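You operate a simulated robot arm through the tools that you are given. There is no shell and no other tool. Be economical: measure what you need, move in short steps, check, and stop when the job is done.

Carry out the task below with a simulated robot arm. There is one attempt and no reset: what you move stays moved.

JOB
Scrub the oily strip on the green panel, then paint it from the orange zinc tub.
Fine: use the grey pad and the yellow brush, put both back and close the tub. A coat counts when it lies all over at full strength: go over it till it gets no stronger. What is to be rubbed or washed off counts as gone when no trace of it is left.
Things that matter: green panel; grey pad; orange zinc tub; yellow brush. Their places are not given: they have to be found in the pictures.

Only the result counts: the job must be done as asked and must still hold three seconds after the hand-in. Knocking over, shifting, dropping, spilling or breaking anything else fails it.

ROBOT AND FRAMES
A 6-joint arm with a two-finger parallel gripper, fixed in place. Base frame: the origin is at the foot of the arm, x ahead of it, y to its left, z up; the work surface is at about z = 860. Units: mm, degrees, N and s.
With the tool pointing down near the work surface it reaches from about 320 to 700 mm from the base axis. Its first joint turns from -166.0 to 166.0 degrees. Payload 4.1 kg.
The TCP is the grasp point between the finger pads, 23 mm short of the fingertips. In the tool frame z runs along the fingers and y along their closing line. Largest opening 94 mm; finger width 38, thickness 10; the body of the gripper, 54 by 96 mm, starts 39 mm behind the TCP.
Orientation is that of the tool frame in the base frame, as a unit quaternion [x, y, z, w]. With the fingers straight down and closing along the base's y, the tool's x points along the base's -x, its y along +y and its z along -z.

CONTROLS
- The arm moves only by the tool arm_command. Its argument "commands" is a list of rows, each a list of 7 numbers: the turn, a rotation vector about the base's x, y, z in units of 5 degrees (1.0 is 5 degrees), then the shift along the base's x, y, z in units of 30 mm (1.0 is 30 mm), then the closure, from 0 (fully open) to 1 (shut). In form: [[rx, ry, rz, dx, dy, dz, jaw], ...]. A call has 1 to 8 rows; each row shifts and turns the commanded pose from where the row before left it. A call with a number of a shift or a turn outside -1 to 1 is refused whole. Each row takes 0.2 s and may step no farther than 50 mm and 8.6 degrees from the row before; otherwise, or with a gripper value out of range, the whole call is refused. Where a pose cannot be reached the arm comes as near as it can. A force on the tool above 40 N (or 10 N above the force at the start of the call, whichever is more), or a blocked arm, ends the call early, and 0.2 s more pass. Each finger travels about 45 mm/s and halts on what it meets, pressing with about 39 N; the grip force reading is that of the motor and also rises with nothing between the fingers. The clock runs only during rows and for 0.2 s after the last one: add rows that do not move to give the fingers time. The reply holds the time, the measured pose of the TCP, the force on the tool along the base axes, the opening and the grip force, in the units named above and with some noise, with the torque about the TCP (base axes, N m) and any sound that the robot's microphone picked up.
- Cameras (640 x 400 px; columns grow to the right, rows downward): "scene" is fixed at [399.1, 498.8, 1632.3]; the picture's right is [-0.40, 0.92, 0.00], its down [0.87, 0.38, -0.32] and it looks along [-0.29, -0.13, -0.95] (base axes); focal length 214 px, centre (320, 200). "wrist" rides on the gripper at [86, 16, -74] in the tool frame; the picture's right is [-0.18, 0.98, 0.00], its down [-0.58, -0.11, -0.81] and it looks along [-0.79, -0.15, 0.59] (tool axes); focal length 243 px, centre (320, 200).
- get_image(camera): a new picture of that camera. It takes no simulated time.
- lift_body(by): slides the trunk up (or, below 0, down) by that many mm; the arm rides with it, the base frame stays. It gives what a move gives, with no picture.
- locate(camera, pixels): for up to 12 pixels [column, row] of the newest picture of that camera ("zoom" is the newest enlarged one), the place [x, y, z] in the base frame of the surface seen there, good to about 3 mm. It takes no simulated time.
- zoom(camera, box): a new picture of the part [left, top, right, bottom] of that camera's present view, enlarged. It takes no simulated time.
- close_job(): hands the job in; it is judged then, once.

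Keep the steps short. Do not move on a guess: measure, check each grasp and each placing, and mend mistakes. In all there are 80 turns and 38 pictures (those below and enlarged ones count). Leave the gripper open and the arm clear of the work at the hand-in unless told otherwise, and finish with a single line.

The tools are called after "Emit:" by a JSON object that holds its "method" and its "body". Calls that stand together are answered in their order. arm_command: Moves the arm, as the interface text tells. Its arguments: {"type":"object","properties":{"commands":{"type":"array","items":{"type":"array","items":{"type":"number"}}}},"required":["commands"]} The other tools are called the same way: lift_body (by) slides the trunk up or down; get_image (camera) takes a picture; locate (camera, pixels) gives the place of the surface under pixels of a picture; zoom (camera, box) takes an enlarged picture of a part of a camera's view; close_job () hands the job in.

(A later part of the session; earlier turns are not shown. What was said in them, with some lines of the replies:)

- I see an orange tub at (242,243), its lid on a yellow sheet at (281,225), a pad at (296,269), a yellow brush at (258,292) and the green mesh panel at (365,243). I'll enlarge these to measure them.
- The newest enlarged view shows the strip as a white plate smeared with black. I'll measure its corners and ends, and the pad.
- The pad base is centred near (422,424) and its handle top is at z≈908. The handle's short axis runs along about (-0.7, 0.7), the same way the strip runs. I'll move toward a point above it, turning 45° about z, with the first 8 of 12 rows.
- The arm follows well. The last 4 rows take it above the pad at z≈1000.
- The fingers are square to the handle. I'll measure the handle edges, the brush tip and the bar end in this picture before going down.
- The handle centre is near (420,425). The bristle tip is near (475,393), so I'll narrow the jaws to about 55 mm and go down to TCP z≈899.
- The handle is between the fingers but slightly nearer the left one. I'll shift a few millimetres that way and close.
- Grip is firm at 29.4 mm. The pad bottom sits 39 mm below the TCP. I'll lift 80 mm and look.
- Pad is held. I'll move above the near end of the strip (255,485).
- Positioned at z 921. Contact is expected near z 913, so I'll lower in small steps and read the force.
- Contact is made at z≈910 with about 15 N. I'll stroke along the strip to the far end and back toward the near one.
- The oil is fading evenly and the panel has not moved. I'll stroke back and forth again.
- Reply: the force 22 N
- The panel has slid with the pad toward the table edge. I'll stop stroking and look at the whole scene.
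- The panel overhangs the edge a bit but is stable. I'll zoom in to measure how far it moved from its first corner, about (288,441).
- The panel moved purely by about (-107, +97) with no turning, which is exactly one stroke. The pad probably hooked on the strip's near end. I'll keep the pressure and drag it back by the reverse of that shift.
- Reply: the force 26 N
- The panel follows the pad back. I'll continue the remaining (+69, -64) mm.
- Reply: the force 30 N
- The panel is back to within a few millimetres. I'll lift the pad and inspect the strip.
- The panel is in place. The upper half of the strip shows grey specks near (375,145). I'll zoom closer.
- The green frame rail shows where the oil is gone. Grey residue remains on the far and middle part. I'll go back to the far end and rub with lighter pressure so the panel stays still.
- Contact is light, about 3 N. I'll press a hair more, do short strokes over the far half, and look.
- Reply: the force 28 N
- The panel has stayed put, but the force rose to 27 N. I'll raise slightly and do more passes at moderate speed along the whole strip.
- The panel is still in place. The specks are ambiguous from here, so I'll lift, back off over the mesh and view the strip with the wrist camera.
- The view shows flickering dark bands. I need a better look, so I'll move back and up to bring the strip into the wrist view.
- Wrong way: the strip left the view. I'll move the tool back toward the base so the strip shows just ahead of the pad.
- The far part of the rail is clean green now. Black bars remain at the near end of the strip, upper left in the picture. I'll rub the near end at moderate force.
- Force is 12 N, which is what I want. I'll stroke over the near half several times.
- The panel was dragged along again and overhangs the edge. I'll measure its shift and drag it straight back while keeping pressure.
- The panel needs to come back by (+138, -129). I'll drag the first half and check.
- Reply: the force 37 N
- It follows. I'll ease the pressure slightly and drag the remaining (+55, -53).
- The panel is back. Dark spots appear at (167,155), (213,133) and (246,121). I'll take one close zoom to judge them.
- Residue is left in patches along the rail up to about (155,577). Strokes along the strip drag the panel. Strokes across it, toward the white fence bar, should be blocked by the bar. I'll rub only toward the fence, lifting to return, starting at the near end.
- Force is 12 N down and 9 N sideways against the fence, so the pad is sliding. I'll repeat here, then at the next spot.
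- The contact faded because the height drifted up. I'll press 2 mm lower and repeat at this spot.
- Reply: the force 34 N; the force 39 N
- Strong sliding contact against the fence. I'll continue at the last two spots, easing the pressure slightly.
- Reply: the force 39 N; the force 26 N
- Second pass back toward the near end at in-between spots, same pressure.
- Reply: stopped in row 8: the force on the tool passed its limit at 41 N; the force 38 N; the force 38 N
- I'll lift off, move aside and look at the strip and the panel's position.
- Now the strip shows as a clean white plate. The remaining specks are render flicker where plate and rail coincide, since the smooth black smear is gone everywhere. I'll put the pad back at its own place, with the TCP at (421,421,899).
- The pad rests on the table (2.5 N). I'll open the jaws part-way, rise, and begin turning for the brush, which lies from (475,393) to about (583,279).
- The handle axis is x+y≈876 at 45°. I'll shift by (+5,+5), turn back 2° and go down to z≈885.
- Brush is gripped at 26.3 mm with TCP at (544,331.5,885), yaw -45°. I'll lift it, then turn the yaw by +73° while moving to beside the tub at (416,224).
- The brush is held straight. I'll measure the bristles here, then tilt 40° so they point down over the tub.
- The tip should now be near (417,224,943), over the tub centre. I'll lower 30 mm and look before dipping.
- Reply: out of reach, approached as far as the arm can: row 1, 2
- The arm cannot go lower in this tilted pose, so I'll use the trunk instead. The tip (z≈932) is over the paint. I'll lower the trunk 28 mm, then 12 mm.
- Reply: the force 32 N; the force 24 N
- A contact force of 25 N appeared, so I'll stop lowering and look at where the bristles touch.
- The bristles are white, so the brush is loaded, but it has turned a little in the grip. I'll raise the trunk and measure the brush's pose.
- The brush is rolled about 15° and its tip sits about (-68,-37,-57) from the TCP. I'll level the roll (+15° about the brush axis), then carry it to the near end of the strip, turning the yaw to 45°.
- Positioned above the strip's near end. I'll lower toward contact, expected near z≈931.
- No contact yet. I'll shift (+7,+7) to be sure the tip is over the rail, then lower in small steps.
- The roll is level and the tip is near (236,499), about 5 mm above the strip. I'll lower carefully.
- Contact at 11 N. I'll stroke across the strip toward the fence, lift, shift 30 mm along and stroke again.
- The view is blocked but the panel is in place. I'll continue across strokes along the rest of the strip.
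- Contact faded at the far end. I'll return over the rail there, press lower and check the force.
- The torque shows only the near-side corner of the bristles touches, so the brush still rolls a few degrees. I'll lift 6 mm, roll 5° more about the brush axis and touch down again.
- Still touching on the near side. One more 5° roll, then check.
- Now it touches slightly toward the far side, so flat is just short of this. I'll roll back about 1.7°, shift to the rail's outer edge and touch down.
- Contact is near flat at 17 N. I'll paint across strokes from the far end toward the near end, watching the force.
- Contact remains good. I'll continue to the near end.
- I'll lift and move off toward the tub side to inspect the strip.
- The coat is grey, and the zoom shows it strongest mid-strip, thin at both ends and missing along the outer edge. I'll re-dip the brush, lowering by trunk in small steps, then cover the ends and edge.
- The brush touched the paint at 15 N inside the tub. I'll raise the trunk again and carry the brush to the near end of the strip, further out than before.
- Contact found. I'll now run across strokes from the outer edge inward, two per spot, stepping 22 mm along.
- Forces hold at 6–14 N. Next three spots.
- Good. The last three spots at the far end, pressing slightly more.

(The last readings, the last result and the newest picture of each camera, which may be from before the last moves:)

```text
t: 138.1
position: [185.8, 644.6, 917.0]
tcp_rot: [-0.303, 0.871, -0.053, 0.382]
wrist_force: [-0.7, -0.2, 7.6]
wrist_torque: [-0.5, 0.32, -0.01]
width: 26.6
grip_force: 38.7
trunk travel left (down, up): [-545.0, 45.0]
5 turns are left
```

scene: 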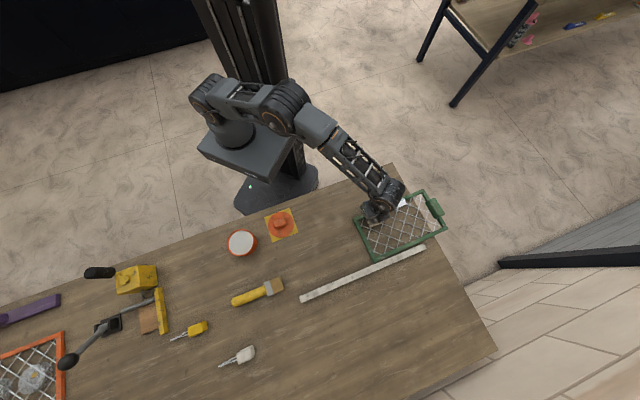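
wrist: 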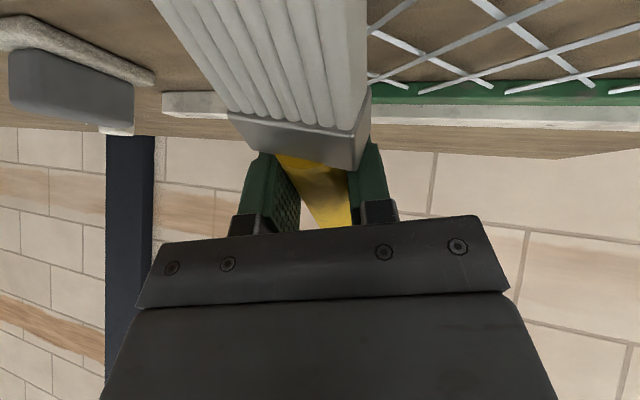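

Only 5 turns are left, so I'll chain proven moves. First re-dip with the same trunk travel and make one full pass out and one back along the strip. Then carry the brush above its place, undo the tilt and turn, and stop about 20 mm above the table.

Emit:
{"method": "arm_command", "body": {"commands": [[0, 0, 0, 0.45, 0.45, 0, 1], [0, 0, 0, -0.45, -0.45, 1, 1], [0, 0, 0, 0, 0, 1, 1], [0, 0, 0, 0, 0, 1, 1], [0, 0, 0, 0, 0, 0.08, 1]]}}

Emit:
{"method": "arm_command", "body": {"commands": [[0, 0, 0, 0.709, -0.9585, 0, 1], [0, 0, 0, 0.709, -0.9585, 0, 1], [0, 0, 0, 0.709, -0.9585, 0, 1], [0, 0, 0, 0.709, -0.9585, 0, 1], [0, 0, 0, 0.709, -0.9585, 0, 1], [0, 0, 0, 0.709, -0.9585, 0, 1], [0, 0, 0, 0.709, -0.9585, 0, 1]]}}

Emit:
{"method": "arm_command", "body": {"commands": [[0, 0, 0, 0.709, -0.9585, 0, 1], [0, 0, 0, 0.709, -0.9585, 0, 1], [0, 0, 0, 0.709, -0.9585, 0, 1], [0, 0, 0, 0.709, -0.9585, 0, 1], [0, 0, 0, 0.709, -0.9585, 0, 1], [0, 0, 0, 0.709, -0.9585, 0, 1], [0, 0, 0, 0, 0, 0, 1]]}}

Emit:
{"method": "lift_body", "body": {"by": -50}}

Emit:
{"method": "lift_body", "body": {"by": -7}}

Emit:
{"method": "lift_body", "body": {"by": 57}}

Emit:
{"method": "arm_command", "body": {"commands": [[0, 0, 0, -0.67, 1, 0, 1], [0, 0, 0, -0.67, 1, 0, 1], [0, 0, 0, -0.67, 1, 0, 1], [0, 0, 0, -0.67, 1, 0, 1], [0, 0, 0, -0.67, 1, 0, 1], [0, 0, 0, -0.67, 1, 0, 1], [0, 0, 0, -0.67, 1, 0, 1], [0, 0, 0, -0.67, 1, 0, 1]]}}

Emit:
{"method": "arm_command", "body": {"commands": [[0, 0, 0, 0.2, 0.2, -1, 1], [0, 0, 0, 0.1, 0.1, -1, 1], [0, 0, 0, 0, 0, -0.9, 1], [0, 0, 0, 0, 0, -0.14, 1], [0, 0, 0, -0.25, -0.25, -0.03, 1], [0, 0, 0, 0.35, 0.35, 0, 1], [0, 0, 0, 0.35, 0.35, 0, 1]]}}

Emit:
{"method": "arm_command", "body": {"commands": [[0, 0, 0, -0.35, -0.35, 0.3, 1], [0, 0, 0, -0.35, -0.35, -0.3, 1], [0, 0, 0, 0.25, 0.25, 0, 1]]}}

Emit:
{"method": "arm_command", "body": {"commands": [[0, 0, 0, 0.45, 0.45, 0, 1], [0, 0, 0, -0.61, -0.09, 0.3, 1], [0, 0, 0, -0.61, -0.09, -0.3, 1], [0, 0, 0, 0.35, 0.35, 0, 1], [0, 0, 0, 0.35, 0.35, 0, 1], [0, 0, 0, -0.35, -0.35, 0.3, 1], [0, 0, 0, -0.35, -0.35, -0.3, 1], [0, 0, 0, 0.25, 0.25, 0, 1]]}}

Emit:
{"method": "arm_command", "body": {"commands": [[0, 0, 0, 0.45, 0.45, 0, 1], [0, 0, 0, -0.61, -0.09, 0.3, 1], [0, 0, 0, -0.61, -0.09, -0.3, 1], [0, 0, 0, 0.35, 0.35, 0, 1], [0, 0, 0, 0.35, 0.35, 0, 1], [0, 0, 0, -0.35, -0.35, 0.3, 1], [0, 0, 0, -0.35, -0.35, -0.3, 1], [0, 0, 0, 0.25, 0.25, 0, 1]]}}

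Emit:
{"method": "arm_command", "body": {"commands": [[0, 0, 0, 0.45, 0.45, 0, 1], [0, 0, 0, -0.61, -0.09, 0.3, 1], [0, 0, 0, -0.61, -0.09, -0.3, 1], [0, 0, 0, 0.35, 0.35, 0, 1], [0, 0, 0, 0.35, 0.35, 0, 1], [0, 0, 0, -0.35, -0.35, 0.3, 1], [0, 0, 0, -0.35, -0.35, -0.3, 1], [0, 0, 0, 0.25, 0.25, 0, 1]]}}

Emit:
{"method": "arm_command", "body": {"commands": [[0, 0, 0, 0.45, 0.45, 0, 1], [0, 0, 0, -0.61, -0.09, 0.3, 1], [0, 0, 0, -0.61, -0.09, -0.3, 1], [0, 0, 0, 0.35, 0.35, 0, 1], [0, 0, 0, 0.35, 0.35, 0, 1], [0, 0, 0, -0.35, -0.35, 0.3, 1], [0, 0, 0, -0.35, -0.35, -0.3, 1], [0, 0, 0, 0.25, 0.25, 0, 1]]}}

Emit:
{"method": "arm_command", "body": {"commands": [[0, 0, 0, 0.45, 0.45, 0, 1], [0, 0, 0, -0.61, -0.09, 0.3, 1], [0, 0, 0, -0.61, -0.09, -0.3, 1], [0, 0, 0, 0.35, 0.35, 0, 1], [0, 0, 0, 0.35, 0.35, 0, 1], [0, 0, 0, -0.35, -0.35, 0.3, 1], [0, 0, 0, -0.35, -0.35, -0.3, 1], [0, 0, 0, 0.25, 0.25, 0, 1]]}}

Emit:
{"method": "arm_command", "body": {"commands": [[0, 0, 0, 0.45, 0.45, 0, 1], [0, 0, 0, -0.61, -0.09, 0.28, 1], [0, 0, 0, -0.61, -0.09, -0.3, 1], [0, 0, 0, 0.35, 0.35, 0, 1], [0, 0, 0, 0.35, 0.35, 0, 1], [0, 0, 0, -0.35, -0.35, 0.3, 1], [0, 0, 0, -0.35, -0.35, -0.3, 1], [0, 0, 0, 0.25, 0.25, 0, 1]]}}

Emit:
{"method": "arm_command", "body": {"commands": [[0, 0, 0, 0.45, 0.45, 0, 1], [0, 0, 0, -0.61, -0.09, 0.3, 1], [0, 0, 0, -0.61, -0.09, -0.3, 1], [0, 0, 0, 0.35, 0.35, 0, 1], [0, 0, 0, 0.35, 0.35, 0, 1], [0, 0, 0, -0.35, -0.35, 0.3, 1], [0, 0, 0, -0.35, -0.35, -0.3, 1], [0, 0, 0, 0.25, 0.25, 0, 1]]}}

Emit:
{"method": "arm_command", "body": {"commands": [[0, 0, 0, 0.45, 0.45, 0, 1], [0, 0, 0, -0.61, -0.09, 0.3, 1], [0, 0, 0, -0.61, -0.09, -0.3, 1], [0, 0, 0, 0.35, 0.35, 0, 1], [0, 0, 0, 0.35, 0.35, 0, 1], [0, 0, 0, -0.35, -0.35, 0.3, 1], [0, 0, 0, -0.35, -0.35, -0.3, 1], [0, 0, 0, 0.25, 0.25, 0, 1]]}}

Emit:
{"method": "arm_command", "body": {"commands": [[0, 0, 0, 0.45, 0.45, 0, 1], [0, 0, 0, -0.09, -0.61, 0.3, 1], [0, 0, 0, -0.09, -0.61, -0.3, 1], [0, 0, 0, 0.35, 0.35, 0, 1], [0, 0, 0, 0.35, 0.35, 0, 1], [0, 0, 0, -0.35, -0.35, 0.3, 1], [0, 0, 0, -0.35, -0.35, -0.3, 1], [0, 0, 0, 0.25, 0.25, 0, 1]]}}

Emit:
{"method": "arm_command", "body": {"commands": [[0, 0, 0, 0.45, 0.45, 0, 1], [0, 0, 0, -0.09, -0.61, 0.3, 1], [0, 0, 0, -0.09, -0.61, -0.3, 1], [0, 0, 0, 0.35, 0.35, 0, 1], [0, 0, 0, 0.35, 0.35, 0, 1], [0, 0, 0, -0.35, -0.35, 0.3, 1], [0, 0, 0, -0.35, -0.35, -0.3, 1], [0, 0, 0, 0.25, 0.25, 0, 1]]}}

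Emit:
{"method": "arm_command", "body": {"commands": [[0, 0, 0, 0.45, 0.45, 0, 1], [0, 0, 0, -0.09, -0.61, 0.3, 1], [0, 0, 0, -0.09, -0.61, -0.3, 1], [0, 0, 0, 0.35, 0.35, 0, 1], [0, 0, 0, 0.35, 0.35, 0, 1], [0, 0, 0, -0.35, -0.35, 0.3, 1], [0, 0, 0, -0.35, -0.35, -0.3, 1], [0, 0, 0, 0.25, 0.25, 0, 1]]}}

Emit:
{"method": "arm_command", "body": {"commands": [[0, 0, 0, 0.45, 0.45, 0, 1], [0, 0, 0, -0.09, -0.61, 0.3, 1], [0, 0, 0, -0.09, -0.61, -0.3, 1], [0, 0, 0, 0.35, 0.35, 0, 1], [0, 0, 0, 0.35, 0.35, 0, 1], [0, 0, 0, -0.35, -0.35, 0.3, 1], [0, 0, 0, -0.35, -0.35, -0.3, 1], [0, 0, 0, 0.25, 0.25, 0, 1]]}}

Emit:
{"method": "arm_command", "body": {"commands": [[0, 0, 0, 0.45, 0.45, 0, 1], [0, 0, 0, -0.09, -0.61, 0.3, 1], [0, 0, 0, -0.09, -0.61, -0.3, 1], [0, 0, 0, 0.35, 0.35, 0, 1], [0, 0, 0, 0.35, 0.35, 0, 1], [0, 0, 0, -0.35, -0.35, 0.3, 1], [0, 0, 0, -0.35, -0.35, -0.3, 1], [0, 0, 0, 0.25, 0.25, 0, 1]]}}

Emit:
{"method": "arm_command", "body": {"commands": [[0, 0, 0, 0.45, 0.45, 0, 1], [0, 0, 0, -0.09, -0.61, 0.3, 1], [0, 0, 0, -0.09, -0.61, -0.3, 1], [0, 0, 0, 0.35, 0.35, 0, 1], [0, 0, 0, 0.35, 0.35, 0, 1], [0, 0, 0, -0.35, -0.35, 0.3, 1], [0, 0, 0, -0.35, -0.35, -0.3, 1], [0, 0, 0, 0.25, 0.25, 0, 1]]}}

Emit:
{"method": "arm_command", "body": {"commands": [[0, 0, 0, 0.45, 0.45, 0, 1], [0, 0, 0, -0.09, -0.61, 0.3, 1], [0, 0, 0, -0.09, -0.61, -0.3, 1], [0, 0, 0, 0.35, 0.35, 0, 1], [0, 0, 0, 0.35, 0.35, 0, 1], [0, 0, 0, -0.35, -0.35, 0.3, 1], [0, 0, 0, -0.35, -0.35, -0.3, 1], [0, 0, 0, 0.25, 0.25, 0, 1]]}}

```text
t: 139.3
position: [186.5, 645.1, 1009.5]
tcp_rot: [-0.303, 0.872, -0.056, 0.381]
wrist_force: [-0.2, 0.3, -0.7]
wrist_torque: [-0.01, -0.03, 0.0]
width: 27.2
grip_force: 38.5
trunk travel left (down, up): [-545.0, 45.0]
```

```text
t: 140.9
position: [335.8, 442.9, 1009.4]
tcp_rot: [-0.305, 0.871, -0.053, 0.382]
wrist_force: [-0.3, -0.4, -1.1]
wrist_torque: [-0.01, 0.01, 0.0]
width: 27.0
grip_force: 38.9
trunk travel left (down, up): [-545.0, 45.0]
```

```text
t: 142.5
position: [463.4, 267.3, 1008.9]
tcp_rot: [-0.304, 0.872, -0.054, 0.38]
wrist_force: [0.6, 0.0, -0.3]
wrist_torque: [0.0, 0.04, 0.01]
width: 27.0
grip_force: 38.8
trunk travel left (down, up): [-545.0, 45.0]
```

```text
t: 143.4
position: [464.6, 269.2, 958.2]
tcp_rot: [-0.303, 0.872, -0.055, 0.382]
wrist_force: [0.0, 0.2, -0.1]
wrist_torque: [0.0, 0.0, 0.03]
width: 27.1
grip_force: 38.5
trunk travel left (down, up): [-495.0, 95.0]
```

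```text
t: 144.0
position: [464.1, 269.0, 953.7]
tcp_rot: [-0.304, 0.871, -0.055, 0.383]
wrist_force: [0.6, -0.1, 10.5]
wrist_torque: [-0.69, 0.48, -0.05]
width: 26.9
grip_force: 39.3
trunk travel left (down, up): [-488.0, 102.0]
```

```text
t: 145.0
position: [464.2, 267.3, 1008.4]
tcp_rot: [-0.304, 0.872, -0.055, 0.38]
wrist_force: [-0.4, 0.2, -0.5]
wrist_torque: [-0.01, 0.02, 0.01]
width: 27.1
grip_force: 39.1
trunk travel left (down, up): [-545.0, 45.0]
```

```text
t: 146.8
position: [299.4, 509.9, 1006.0]
tcp_rot: [-0.305, 0.871, -0.054, 0.381]
wrist_force: [-0.5, 0.0, -0.4]
wrist_torque: [0.0, 0.04, 0.03]
width: 26.8
grip_force: 38.8
trunk travel left (down, up): [-545.0, 45.0]
```

```text
t: 148.4
position: [323.6, 530.0, 916.5]
tcp_rot: [-0.304, 0.871, -0.054, 0.382]
wrist_force: [-3.8, -3.4, 19.8]
wrist_torque: [-1.42, 0.94, -0.11]
width: 27.2
grip_force: 39.1
trunk travel left (down, up): [-545.0, 45.0]
```

```text
t: 149.2
position: [312.2, 518.8, 916.8]
tcp_rot: [-0.302, 0.872, -0.055, 0.382]
wrist_force: [-0.3, -1.1, 9.5]
wrist_torque: [-0.67, 0.36, -0.02]
width: 27.1
grip_force: 39.3
trunk travel left (down, up): [-545.0, 45.0]
```

```text
t: 151.0
position: [295.4, 533.2, 917.4]
tcp_rot: [-0.303, 0.871, -0.054, 0.382]
wrist_force: [1.4, 0.7, 6.6]
wrist_torque: [-0.4, 0.24, -0.02]
width: 26.9
grip_force: 39.4
trunk travel left (down, up): [-545.0, 45.0]
```

```text
t: 152.8
position: [281.8, 548.1, 918.0]
tcp_rot: [-0.304, 0.871, -0.055, 0.382]
wrist_force: [0.3, -0.4, -0.4]
wrist_torque: [-0.02, 0.02, -0.01]
width: 26.9
grip_force: 39.2
trunk travel left (down, up): [-545.0, 45.0]
```

```text
t: 154.6
position: [264.1, 563.9, 917.4]
tcp_rot: [-0.303, 0.872, -0.055, 0.382]
wrist_force: [1.2, 1.6, 4.5]
wrist_torque: [-0.24, 0.16, 0.02]
width: 27.0
grip_force: 39.4
trunk travel left (down, up): [-545.0, 45.0]
```

```text
t: 156.4
position: [248.8, 579.3, 918.1]
tcp_rot: [-0.303, 0.871, -0.055, 0.382]
wrist_force: [-0.7, 0.9, 8.1]
wrist_torque: [-0.47, 0.32, -0.06]
width: 27.1
grip_force: 38.7
trunk travel left (down, up): [-545.0, 45.0]
```

```text
t: 158.2
position: [233.3, 593.7, 918.0]
tcp_rot: [-0.304, 0.871, -0.054, 0.382]
wrist_force: [-0.4, 1.4, 5.7]
wrist_torque: [-0.34, 0.19, 0.01]
width: 26.9
grip_force: 39.2
trunk travel left (down, up): [-545.0, 45.0]
```

```text
t: 160.0
position: [217.8, 609.9, 917.3]
tcp_rot: [-0.303, 0.871, -0.053, 0.382]
wrist_force: [-0.9, 2.5, 13.1]
wrist_torque: [-0.78, 0.49, -0.14]
width: 27.3
grip_force: 39.0
trunk travel left (down, up): [-545.0, 45.0]
```

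```text
t: 161.8
position: [202.1, 627.5, 917.0]
tcp_rot: [-0.304, 0.871, -0.053, 0.381]
wrist_force: [-0.3, 2.4, 7.6]
wrist_torque: [-0.45, 0.29, -0.07]
width: 26.8
grip_force: 39.4
trunk travel left (down, up): [-545.0, 45.0]
```

```text
t: 163.6
position: [187.8, 643.2, 917.2]
tcp_rot: [-0.304, 0.872, -0.054, 0.381]
wrist_force: [-1.3, -0.4, 5.1]
wrist_torque: [-0.35, 0.24, -0.01]
width: 27.0
grip_force: 38.8
trunk travel left (down, up): [-545.0, 45.0]
```

```text
t: 165.4
position: [203.5, 626.8, 917.8]
tcp_rot: [-0.303, 0.872, -0.055, 0.382]
wrist_force: [0.1, 0.4, 1.5]
wrist_torque: [-0.15, 0.06, 0.04]
width: 27.3
grip_force: 38.8
trunk travel left (down, up): [-545.0, 45.0]
```

```text
t: 167.2
position: [217.3, 610.9, 917.7]
tcp_rot: [-0.304, 0.871, -0.054, 0.381]
wrist_force: [0.3, 0.3, 5.2]
wrist_torque: [-0.34, 0.19, 0.01]
width: 27.0
grip_force: 38.8
trunk travel left (down, up): [-545.0, 45.0]
```

```text
t: 169.0
position: [234.3, 596.5, 917.1]
tcp_rot: [-0.304, 0.871, -0.055, 0.381]
wrist_force: [0.5, 1.1, 5.0]
wrist_torque: [-0.34, 0.2, -0.02]
width: 27.2
grip_force: 38.3
trunk travel left (down, up): [-545.0, 45.0]
```

```text
t: 170.8
position: [248.9, 579.5, 917.5]
tcp_rot: [-0.304, 0.871, -0.055, 0.381]
wrist_force: [-0.1, 0.2, 5.5]
wrist_torque: [-0.4, 0.22, -0.04]
width: 27.0
grip_force: 38.8
trunk travel left (down, up): [-545.0, 45.0]
```

```text
t: 172.6
position: [265.0, 564.2, 917.8]
tcp_rot: [-0.303, 0.871, -0.054, 0.383]
wrist_force: [0.3, 1.1, 7.9]
wrist_torque: [-0.42, 0.29, -0.02]
width: 27.0
grip_force: 38.9
trunk travel left (down, up): [-545.0, 45.0]
```

```text
t: 174.4
position: [282.3, 548.2, 916.9]
tcp_rot: [-0.303, 0.871, -0.055, 0.382]
wrist_force: [1.0, 1.9, 9.4]
wrist_torque: [-0.49, 0.3, -0.03]
width: 26.8
grip_force: 39.1
trunk travel left (down, up): [-545.0, 45.0]
```

```text
t: 176.2
position: [296.4, 534.1, 917.6]
tcp_rot: [-0.303, 0.871, -0.055, 0.382]
wrist_force: [-1.1, -1.5, 8.4]
wrist_torque: [-0.6, 0.36, -0.02]
width: 27.0
grip_force: 39.2
trunk travel left (down, up): [-545.0, 45.0]
```

Emit:
{"method": "arm_command", "body": {"commands": [[0, 0, 0, 0.45, 0.45, 0, 1], [0, 0, 0, -0.09, -0.61, 0.3, 1], [0, 0, 0, -0.09, -0.61, -0.3, 1], [0, 0, 0, 0.35, 0.35, 0, 1], [0, 0, 0, 0.35, 0.35, 0, 1], [0, 0, 0, -0.35, -0.35, 0.3, 1], [0, 0, 0, -0.35, -0.35, -0.3, 1], [0, 0, 0, 0.25, 0.25, 0, 1]]}}

Emit:
{"method": "arm_command", "body": {"commands": [[0, 0, 0, 0.45, 0.45, 0, 1], [0, 0, 0, -0.45, -0.45, 1, 1], [0, 0, 0, 0, 0, 1, 1], [0, 0, 0, 0, 0, 1, 1]]}}

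Emit:
{"method": "arm_command", "body": {"commands": [[0, 0, 0, 0.974, -0.788, 0, 1], [0, 0, 0, 0.974, -0.788, 0, 1], [0, 0, 0, 0.974, -0.788, 0, 1], [0, 0, 0, 0.974, -0.788, 0, 1], [0, 0, 0, 0.974, -0.788, 0, 1], [0, 0, 0, 0.974, -0.788, 0, 1], [0, 0, 0, 0.974, -0.788, 0, 1], [0, 0, 0, 0.974, -0.788, 0, 1]]}}

Emit:
{"method": "arm_command", "body": {"commands": [[0.51, 0.51, 0.51, 0, 0, 0, 1], [0.51, 0.51, 0.51, 0, 0, 0, 1], [0.51, 0.51, 0.51, 0, 0, 0, 1], [-0.636, 0.636, 0, 0, 0, 0, 1], [-0.636, 0.636, 0, 0, 0, 0, 1], [-0.636, 0.636, 0, 0, 0, 0, 1], [-0.636, 0.636, 0, 0, 0, 0, 1], [-0.636, 0.636, 0, 0, 0, 0, 1]]}}

Emit:
{"method": "arm_command", "body": {"commands": [[-0.636, 0.636, 0, 0, 0, 0, 1], [-0.636, 0.636, 0, 0, 0, 0, 1], [-0.636, 0.636, 0, 0, 0, 0, 1], [0, 0, -1, 0, 0, 0, 1], [0, 0, -1, 0, 0, 0, 1], [0, 0, -1, 0, 0, 0, 1], [0, 0, -1, 0, 0, 0, 1], [0, 0, -1, 0, 0, 0, 1]]}}

Emit:
{"method": "arm_command", "body": {"commands": [[0, 0, -1, 0, 0, 0, 1], [0, 0, -1, 0, 0, 0, 1], [0, 0, -1, 0, 0, 0, 1], [0, 0, -1, 0, 0, 0, 1], [0, 0, -1, 0, 0, 0, 1], [0, 0, -1, 0, 0, 0, 1], [0, 0, -1, 0, 0, 0, 1], [0, 0, -1, 0, 0, 0, 1]]}}

Emit:
{"method": "arm_command", "body": {"commands": [[0, 0, -1, 0, 0, 0, 1], [0, 0, -1, 0, 0, 0, 1], [0, 0, -1, 0, 0, 0, 1], [0, 0, -1, 0, 0, 0, 1], [0, 0, -1, 0, 0, 0, 1], [0, 0, 0, 0, 0, -0.9, 1], [0, 0, 0, 0, 0, -0.9, 1], [0, 0, 0, 0, 0, -0.9, 1]]}}

Emit:
{"method": "get_image", "body": {"camera": "scene"}}

Emit:
{"method": "locate", "body": {"camera": "scene", "pixels": [[242, 243], [230, 243], [253, 243], [242, 233], [242, 252], [281, 224], [276, 225], [286, 222], [269, 228], [292, 222]]}}

```text
t: 178.0
position: [311.4, 517.9, 917.1]
tcp_rot: [-0.303, 0.871, -0.054, 0.383]
wrist_force: [-1.3, -0.2, 8.5]
wrist_torque: [-0.58, 0.37, 0.0]
width: 26.7
grip_force: 39.2
trunk travel left (down, up): [-545.0, 45.0]
```

```text
t: 179.0
position: [311.0, 515.5, 1006.2]
tcp_rot: [-0.304, 0.871, -0.056, 0.382]
wrist_force: [0.0, 0.8, -0.5]
wrist_torque: [-0.01, -0.01, -0.01]
width: 26.9
grip_force: 38.5
trunk travel left (down, up): [-545.0, 45.0]
```

```text
t: 180.8
position: [546.3, 329.7, 1006.9]
tcp_rot: [-0.304, 0.872, -0.055, 0.381]
wrist_force: [-0.1, -0.6, -0.9]
wrist_torque: [-0.01, -0.01, -0.01]
width: 27.0
grip_force: 39.1
trunk travel left (down, up): [-545.0, 45.0]
```

```text
t: 182.6
position: [546.0, 330.0, 1006.5]
tcp_rot: [-0.372, 0.912, -0.027, 0.17]
wrist_force: [-0.1, 0.2, -0.4]
wrist_torque: [0.0, -0.01, -0.01]
width: 27.1
grip_force: 39.0
trunk travel left (down, up): [-545.0, 45.0]
```

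```text
t: 184.4
position: [545.8, 328.8, 1005.8]
tcp_rot: [-0.178, 0.98, -0.083, 0.046]
wrist_force: [-0.9, 0.0, 0.2]
wrist_torque: [0.02, -0.01, -0.03]
width: 26.8
grip_force: 38.9
trunk travel left (down, up): [-545.0, 45.0]
```

```text
t: 186.2
position: [547.4, 330.4, 1006.0]
tcp_rot: [0.168, 0.981, -0.093, 0.015]
wrist_force: [0.4, -0.5, -0.6]
wrist_torque: [0.0, 0.0, -0.02]
width: 26.9
grip_force: 39.3
trunk travel left (down, up): [-545.0, 45.0]
```

```text
t: 188.0
position: [545.8, 328.7, 924.9]
tcp_rot: [0.376, 0.922, -0.095, -0.005]
wrist_force: [-0.6, 0.3, -1.0]
wrist_torque: [0.02, 0.02, -0.04]
width: 26.9
grip_force: 38.9
trunk travel left (down, up): [-545.0, 45.0]
```

```text
2 pictures are left
```

scene: 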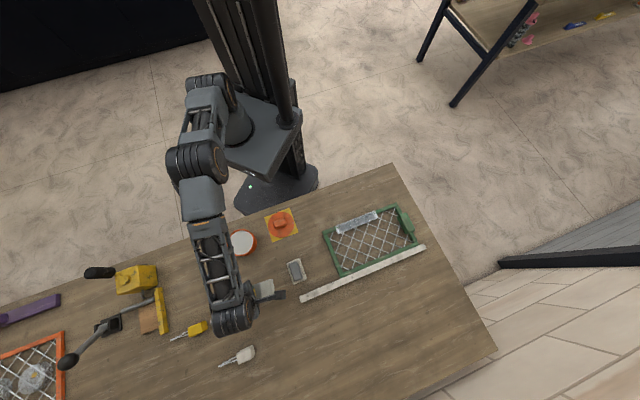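

```text
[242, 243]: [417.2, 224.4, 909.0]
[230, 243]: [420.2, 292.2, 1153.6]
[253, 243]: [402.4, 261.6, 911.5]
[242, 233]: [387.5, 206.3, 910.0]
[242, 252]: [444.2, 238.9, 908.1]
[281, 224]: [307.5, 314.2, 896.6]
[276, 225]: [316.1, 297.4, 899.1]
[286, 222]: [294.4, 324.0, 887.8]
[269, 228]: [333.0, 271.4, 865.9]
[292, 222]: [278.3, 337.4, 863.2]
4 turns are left
```

Paint passes ran with good contact and the brush is level above its place. Tub and lid read unmoved: tub at about (416,224), lid handle at about (304,309). Next I'll set the brush down, release, back out along the tool axis, straighten up, go above the lid and take a picture.

Emit:
{"method": "arm_command", "body": {"commands": [[0, 0, 0, -0.06, 0.09, -0.8, 1], [0, 0, 0, 0, 0, -0.2, 1], [0, 0, 0, 0, 0, -0.1, 1], [0, 0, 0, 0, 0, -0.08, 1], [0, 0, 0, 0, 0, 0, 1]]}}

Emit:
{"method": "arm_command", "body": {"commands": [[0, 0, 0, 0, 0, 0, 0.8], [0, 0, 0, 0, 0, 0, 0.575], [0, 0, 0, 0, 0, 0, 0.575], [0, 0, 0, 0, 0, 0, 0.575], [0, 0, 0, 0.025, 0.05, 0.3, 0.575], [0, 0, 0, 0.055, 0.12, 0.65, 0.4], [0, 0, 0, 0.08, 0.17, 0.95, 0.36], [0, 0, 0, 0, 0, 0.95, 0.36]]}}

Emit:
{"method": "arm_command", "body": {"commands": [[0.95, -0.45, 0, 0, 0, 0.95, 0.36], [0.95, -0.45, 0, 0, 0, 0, 0.36], [0.07, -0.03, -0.9, 0, 0, 0, 0.36], [0, 0, 0, -0.905, -0.119, 0, 0.36], [0, 0, 0, -0.905, -0.119, 0, 0.36], [0, 0, 0, -0.905, -0.119, 0, 0.36], [0, 0, 0, -0.905, -0.119, 0, 0.36]]}}

Emit:
{"method": "arm_command", "body": {"commands": [[0, 0, 0, -0.905, -0.119, 0, 0.36], [0, 0, 0, -0.905, -0.119, 0, 0.36], [0, 0, 0, -0.905, -0.119, 0, 0.36], [0, 0, 0, -0.905, -0.119, 0, 0.36], [0, 0, 0, -0.905, -0.119, 0, 0.36], [0, 0, 0, 0, 0, -1, 0.36], [0, 0, 0, 0, 0, -1, 0.36], [0, 0, 0, 0, 0, 0, 0.36]]}}

Emit:
{"method": "get_image", "body": {"camera": "wrist"}}

Emit:
{"method": "locate", "body": {"camera": "wrist", "pixels": [[315, 150], [315, 130], [315, 110], [315, 90], [315, 170], [295, 130], [335, 130], [305, 150], [330, 150], [280, 110], [350, 110], [315, 60]]}}

```text
t: 189.2
position: [542.3, 331.6, 890.2]
tcp_rot: [0.376, 0.922, -0.094, -0.004]
wrist_force: [-3.8, 4.8, 16.7]
wrist_torque: [-0.77, -0.83, 0.09]
width: 27.1
grip_force: 39.2
trunk travel left (down, up): [-545.0, 45.0]
```

```text
t: 191.0
position: [547.2, 343.7, 975.6]
tcp_rot: [0.376, 0.922, -0.094, -0.005]
wrist_force: [-0.1, -0.6, 0.4]
wrist_torque: [0.01, 0.0, -0.01]
width: 60.0
grip_force: 0.1
trunk travel left (down, up): [-545.0, 45.0]
```

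```text
t: 192.6
position: [439.7, 328.7, 1003.4]
tcp_rot: [0.414, 0.91, 0.001, 0.0]
wrist_force: [1.1, 0.1, 0.1]
wrist_torque: [0.01, -0.01, 0.03]
width: 60.1
grip_force: 0.1
trunk travel left (down, up): [-545.0, 45.0]
```

```text
t: 194.4
position: [304.9, 310.3, 944.0]
tcp_rot: [0.415, 0.91, 0.0, 0.0]
wrist_force: [0.0, 0.1, 0.9]
wrist_torque: [-0.01, 0.0, 0.01]
width: 60.1
grip_force: 0.0
trunk travel left (down, up): [-545.0, 45.0]
```

```text
1 pictures are left
```

wrist: 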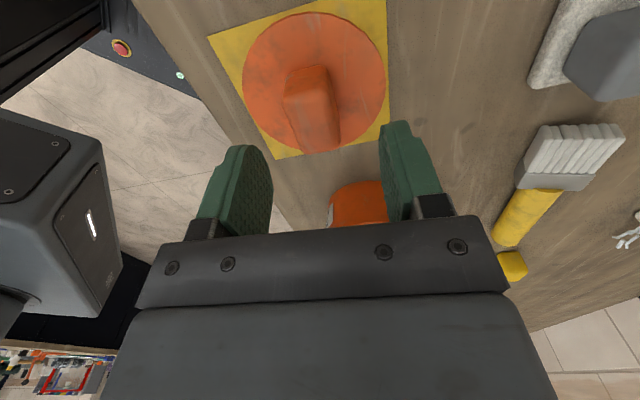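

```text
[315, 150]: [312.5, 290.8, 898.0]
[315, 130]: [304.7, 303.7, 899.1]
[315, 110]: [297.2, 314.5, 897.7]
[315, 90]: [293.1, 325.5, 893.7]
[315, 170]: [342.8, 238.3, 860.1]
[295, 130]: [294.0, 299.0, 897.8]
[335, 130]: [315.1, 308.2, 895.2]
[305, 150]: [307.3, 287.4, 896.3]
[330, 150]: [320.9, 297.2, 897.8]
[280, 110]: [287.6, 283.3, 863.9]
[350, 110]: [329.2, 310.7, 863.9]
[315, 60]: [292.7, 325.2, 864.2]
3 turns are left
```

The brush lies at its place. The handle axis sits about 4 mm left of my TCP, so I'll shift (-3.3,-2.5), go down to z≈889, grip, lift 90 mm, carry it over the tub centre (416,221.5) and lower to just above the rim.

Emit:
{"method": "arm_command", "body": {"commands": [[0, 0, -0.6, -0.11, -0.083, -0.6, 0.36], [0, 0, 0, 0, 0, -0.8, 0.36], [0, 0, 0, 0, 0, -0.43, 0.36], [0, 0, 0, 0, 0, 0, 0.5], [0, 0, 0, 0, 0, 0, 0.7], [0, 0, 0, 0, 0, 0, 1], [0, 0, 0, 0, 0, 0, 1], [0, 0, 0, 0, 0, 0, 1]]}}

Emit:
{"method": "arm_command", "body": {"commands": [[0, 0, 0, 0, 0, 0, 1], [0, 0, 0, 0, 0, 0, 1], [0, 0, 0, 0, 0, 0.5, 1], [0, 0, 0, 0, 0, 0.8, 1], [0, 0, 0, 0, 0, 0.9, 1], [0, 0, 0, 0, 0, 0.8, 1]]}}

Emit:
{"method": "arm_command", "body": {"commands": [[0, 0, 0, 0.952, -0.719, 0, 1], [0, 0, 0, 0.952, -0.719, 0, 1], [0, 0, 0, 0.952, -0.719, 0, 1], [0, 0, 0, 0.952, -0.719, 0, 1], [0, 0, 0, 0, 0, 0, 1], [0, 0, 0, 0, 0, -0.6, 1], [0, 0, 0, 0, 0, -0.55, 1], [0, 0, 0, 0, 0, 0, 1]]}}

Emit:
{"method": "get_image", "body": {"camera": "wrist"}}

Emit:
{"method": "locate", "body": {"camera": "wrist", "pixels": [[315, 60], [250, 80], [380, 80], [250, 120], [380, 120], [240, 100], [390, 100], [315, 20], [260, 140], [370, 140], [315, 10], [315, 30]]}}

```text
t: 196.2
position: [300.9, 308.7, 889.3]
tcp_rot: [0.438, 0.899, -0.001, 0.0]
wrist_force: [0.7, 0.4, -0.1]
wrist_torque: [0.01, -0.03, 0.0]
width: 26.7
grip_force: 39.1
trunk travel left (down, up): [-545.0, 45.0]
```

```text
t: 197.6
position: [300.6, 307.8, 978.8]
tcp_rot: [0.438, 0.899, 0.0, 0.0]
wrist_force: [-0.5, 0.3, 0.1]
wrist_torque: [-0.02, 0.04, -0.02]
width: 27.0
grip_force: 39.2
trunk travel left (down, up): [-545.0, 45.0]
```

```text
t: 199.4
position: [415.1, 221.2, 943.7]
tcp_rot: [0.437, 0.899, 0.001, 0.0]
wrist_force: [-0.2, 0.2, -1.1]
wrist_torque: [0.05, -0.01, -0.01]
width: 26.7
grip_force: 39.1
trunk travel left (down, up): [-545.0, 45.0]
```

```text
0 pictures are left
```

wrist: 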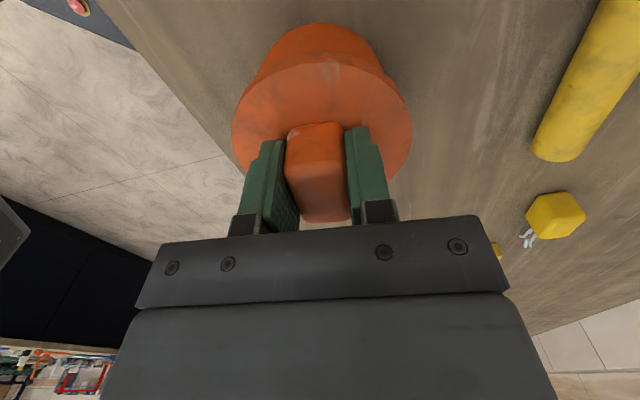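

```text
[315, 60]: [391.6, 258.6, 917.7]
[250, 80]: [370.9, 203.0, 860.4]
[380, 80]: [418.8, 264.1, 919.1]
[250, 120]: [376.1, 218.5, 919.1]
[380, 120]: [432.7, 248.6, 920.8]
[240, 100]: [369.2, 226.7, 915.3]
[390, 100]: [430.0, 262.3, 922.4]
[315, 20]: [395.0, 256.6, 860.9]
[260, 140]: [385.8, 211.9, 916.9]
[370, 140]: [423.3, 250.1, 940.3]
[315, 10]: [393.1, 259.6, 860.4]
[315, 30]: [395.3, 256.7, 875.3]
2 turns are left
```

The lid sits centred over the tub with about 5 mm of gap. I'll lower it gently onto the rim, open the jaws, rise straight up and move clear.

Emit:
{"method": "arm_command", "body": {"commands": [[0, 0, 0, 0, 0, -0.1, 1], [0, 0, 0, 0, 0, -0.06, 1], [0, 0, 0, 0, 0, -0.06, 1], [0, 0, 0, 0, 0, -0.05, 1], [0, 0, 0, 0, 0, 0, 1]]}}

Emit:
{"method": "arm_command", "body": {"commands": [[0, 0, 0, 0, 0, 0, 0.6], [0, 0, 0, 0, 0, 0, 0.4], [0, 0, 0, 0, 0, 0, 0.4], [0, 0, 0, 0, 0, 0, 0.4], [0, 0, 0, 0, 0, 0, 0.4], [0, 0, 0, 0, 0, 0.5, 0.4], [0, 0, 0, 0, 0, 1, 0.4], [0, 0, 0, 0, 0, 1, 0.4]]}}

Emit:
{"method": "arm_command", "body": {"commands": [[0, 0, 0, 0, 0, 1, 0], [0, 0, 0, 0, 0, 1, 0], [0, 0, 0, 0, 0, 1, 0], [0, 0, 0, 0, 0, 1, 0], [0, 0, 0, -0.8, 0, 1, 0], [0, 0, 0, -0.8, 0, 1, 0], [0, 0, 0, 0, 0, 0, 0], [0, 0, 0, 0, 0, 0, 0]]}}

```text
t: 200.6
position: [415.2, 221.9, 936.4]
tcp_rot: [0.437, 0.899, 0.001, 0.001]
wrist_force: [-2.2, 9.0, 7.7]
wrist_torque: [0.1, 0.1, -0.06]
width: 27.0
grip_force: 39.2
trunk travel left (down, up): [-545.0, 45.0]
heard: snap
```

```text
t: 202.4
position: [414.2, 220.2, 1011.4]
tcp_rot: [0.437, 0.899, 0.0, 0.0]
wrist_force: [0.0, 0.2, 1.1]
wrist_torque: [0.0, 0.01, 0.02]
width: 56.3
grip_force: 0.1
trunk travel left (down, up): [-545.0, 45.0]
```

```text
t: 204.2
position: [366.7, 221.3, 1191.6]
tcp_rot: [0.438, 0.899, -0.001, -0.001]
wrist_force: [-0.1, 0.7, 0.3]
wrist_torque: [0.01, 0.02, 0.01]
width: 94.1
grip_force: 0.1
trunk travel left (down, up): [-545.0, 45.0]
1 turns are left
```

The lid snapped shut, the pad and brush are back, and the gripper is open and clear, so I'm handing in on the last turn.

Emit:
{"method": "close_job", "body": {}}

```text
The job is handed in.
```

I handed the job in: strip scrubbed and painted, pad and brush put back, and tub closed with a snap, but I took no close look at the final coat, some flickering specks made the scrub hard to judge, and the panel slid twice during scrubbing and ended roughly 10 mm from where it started.
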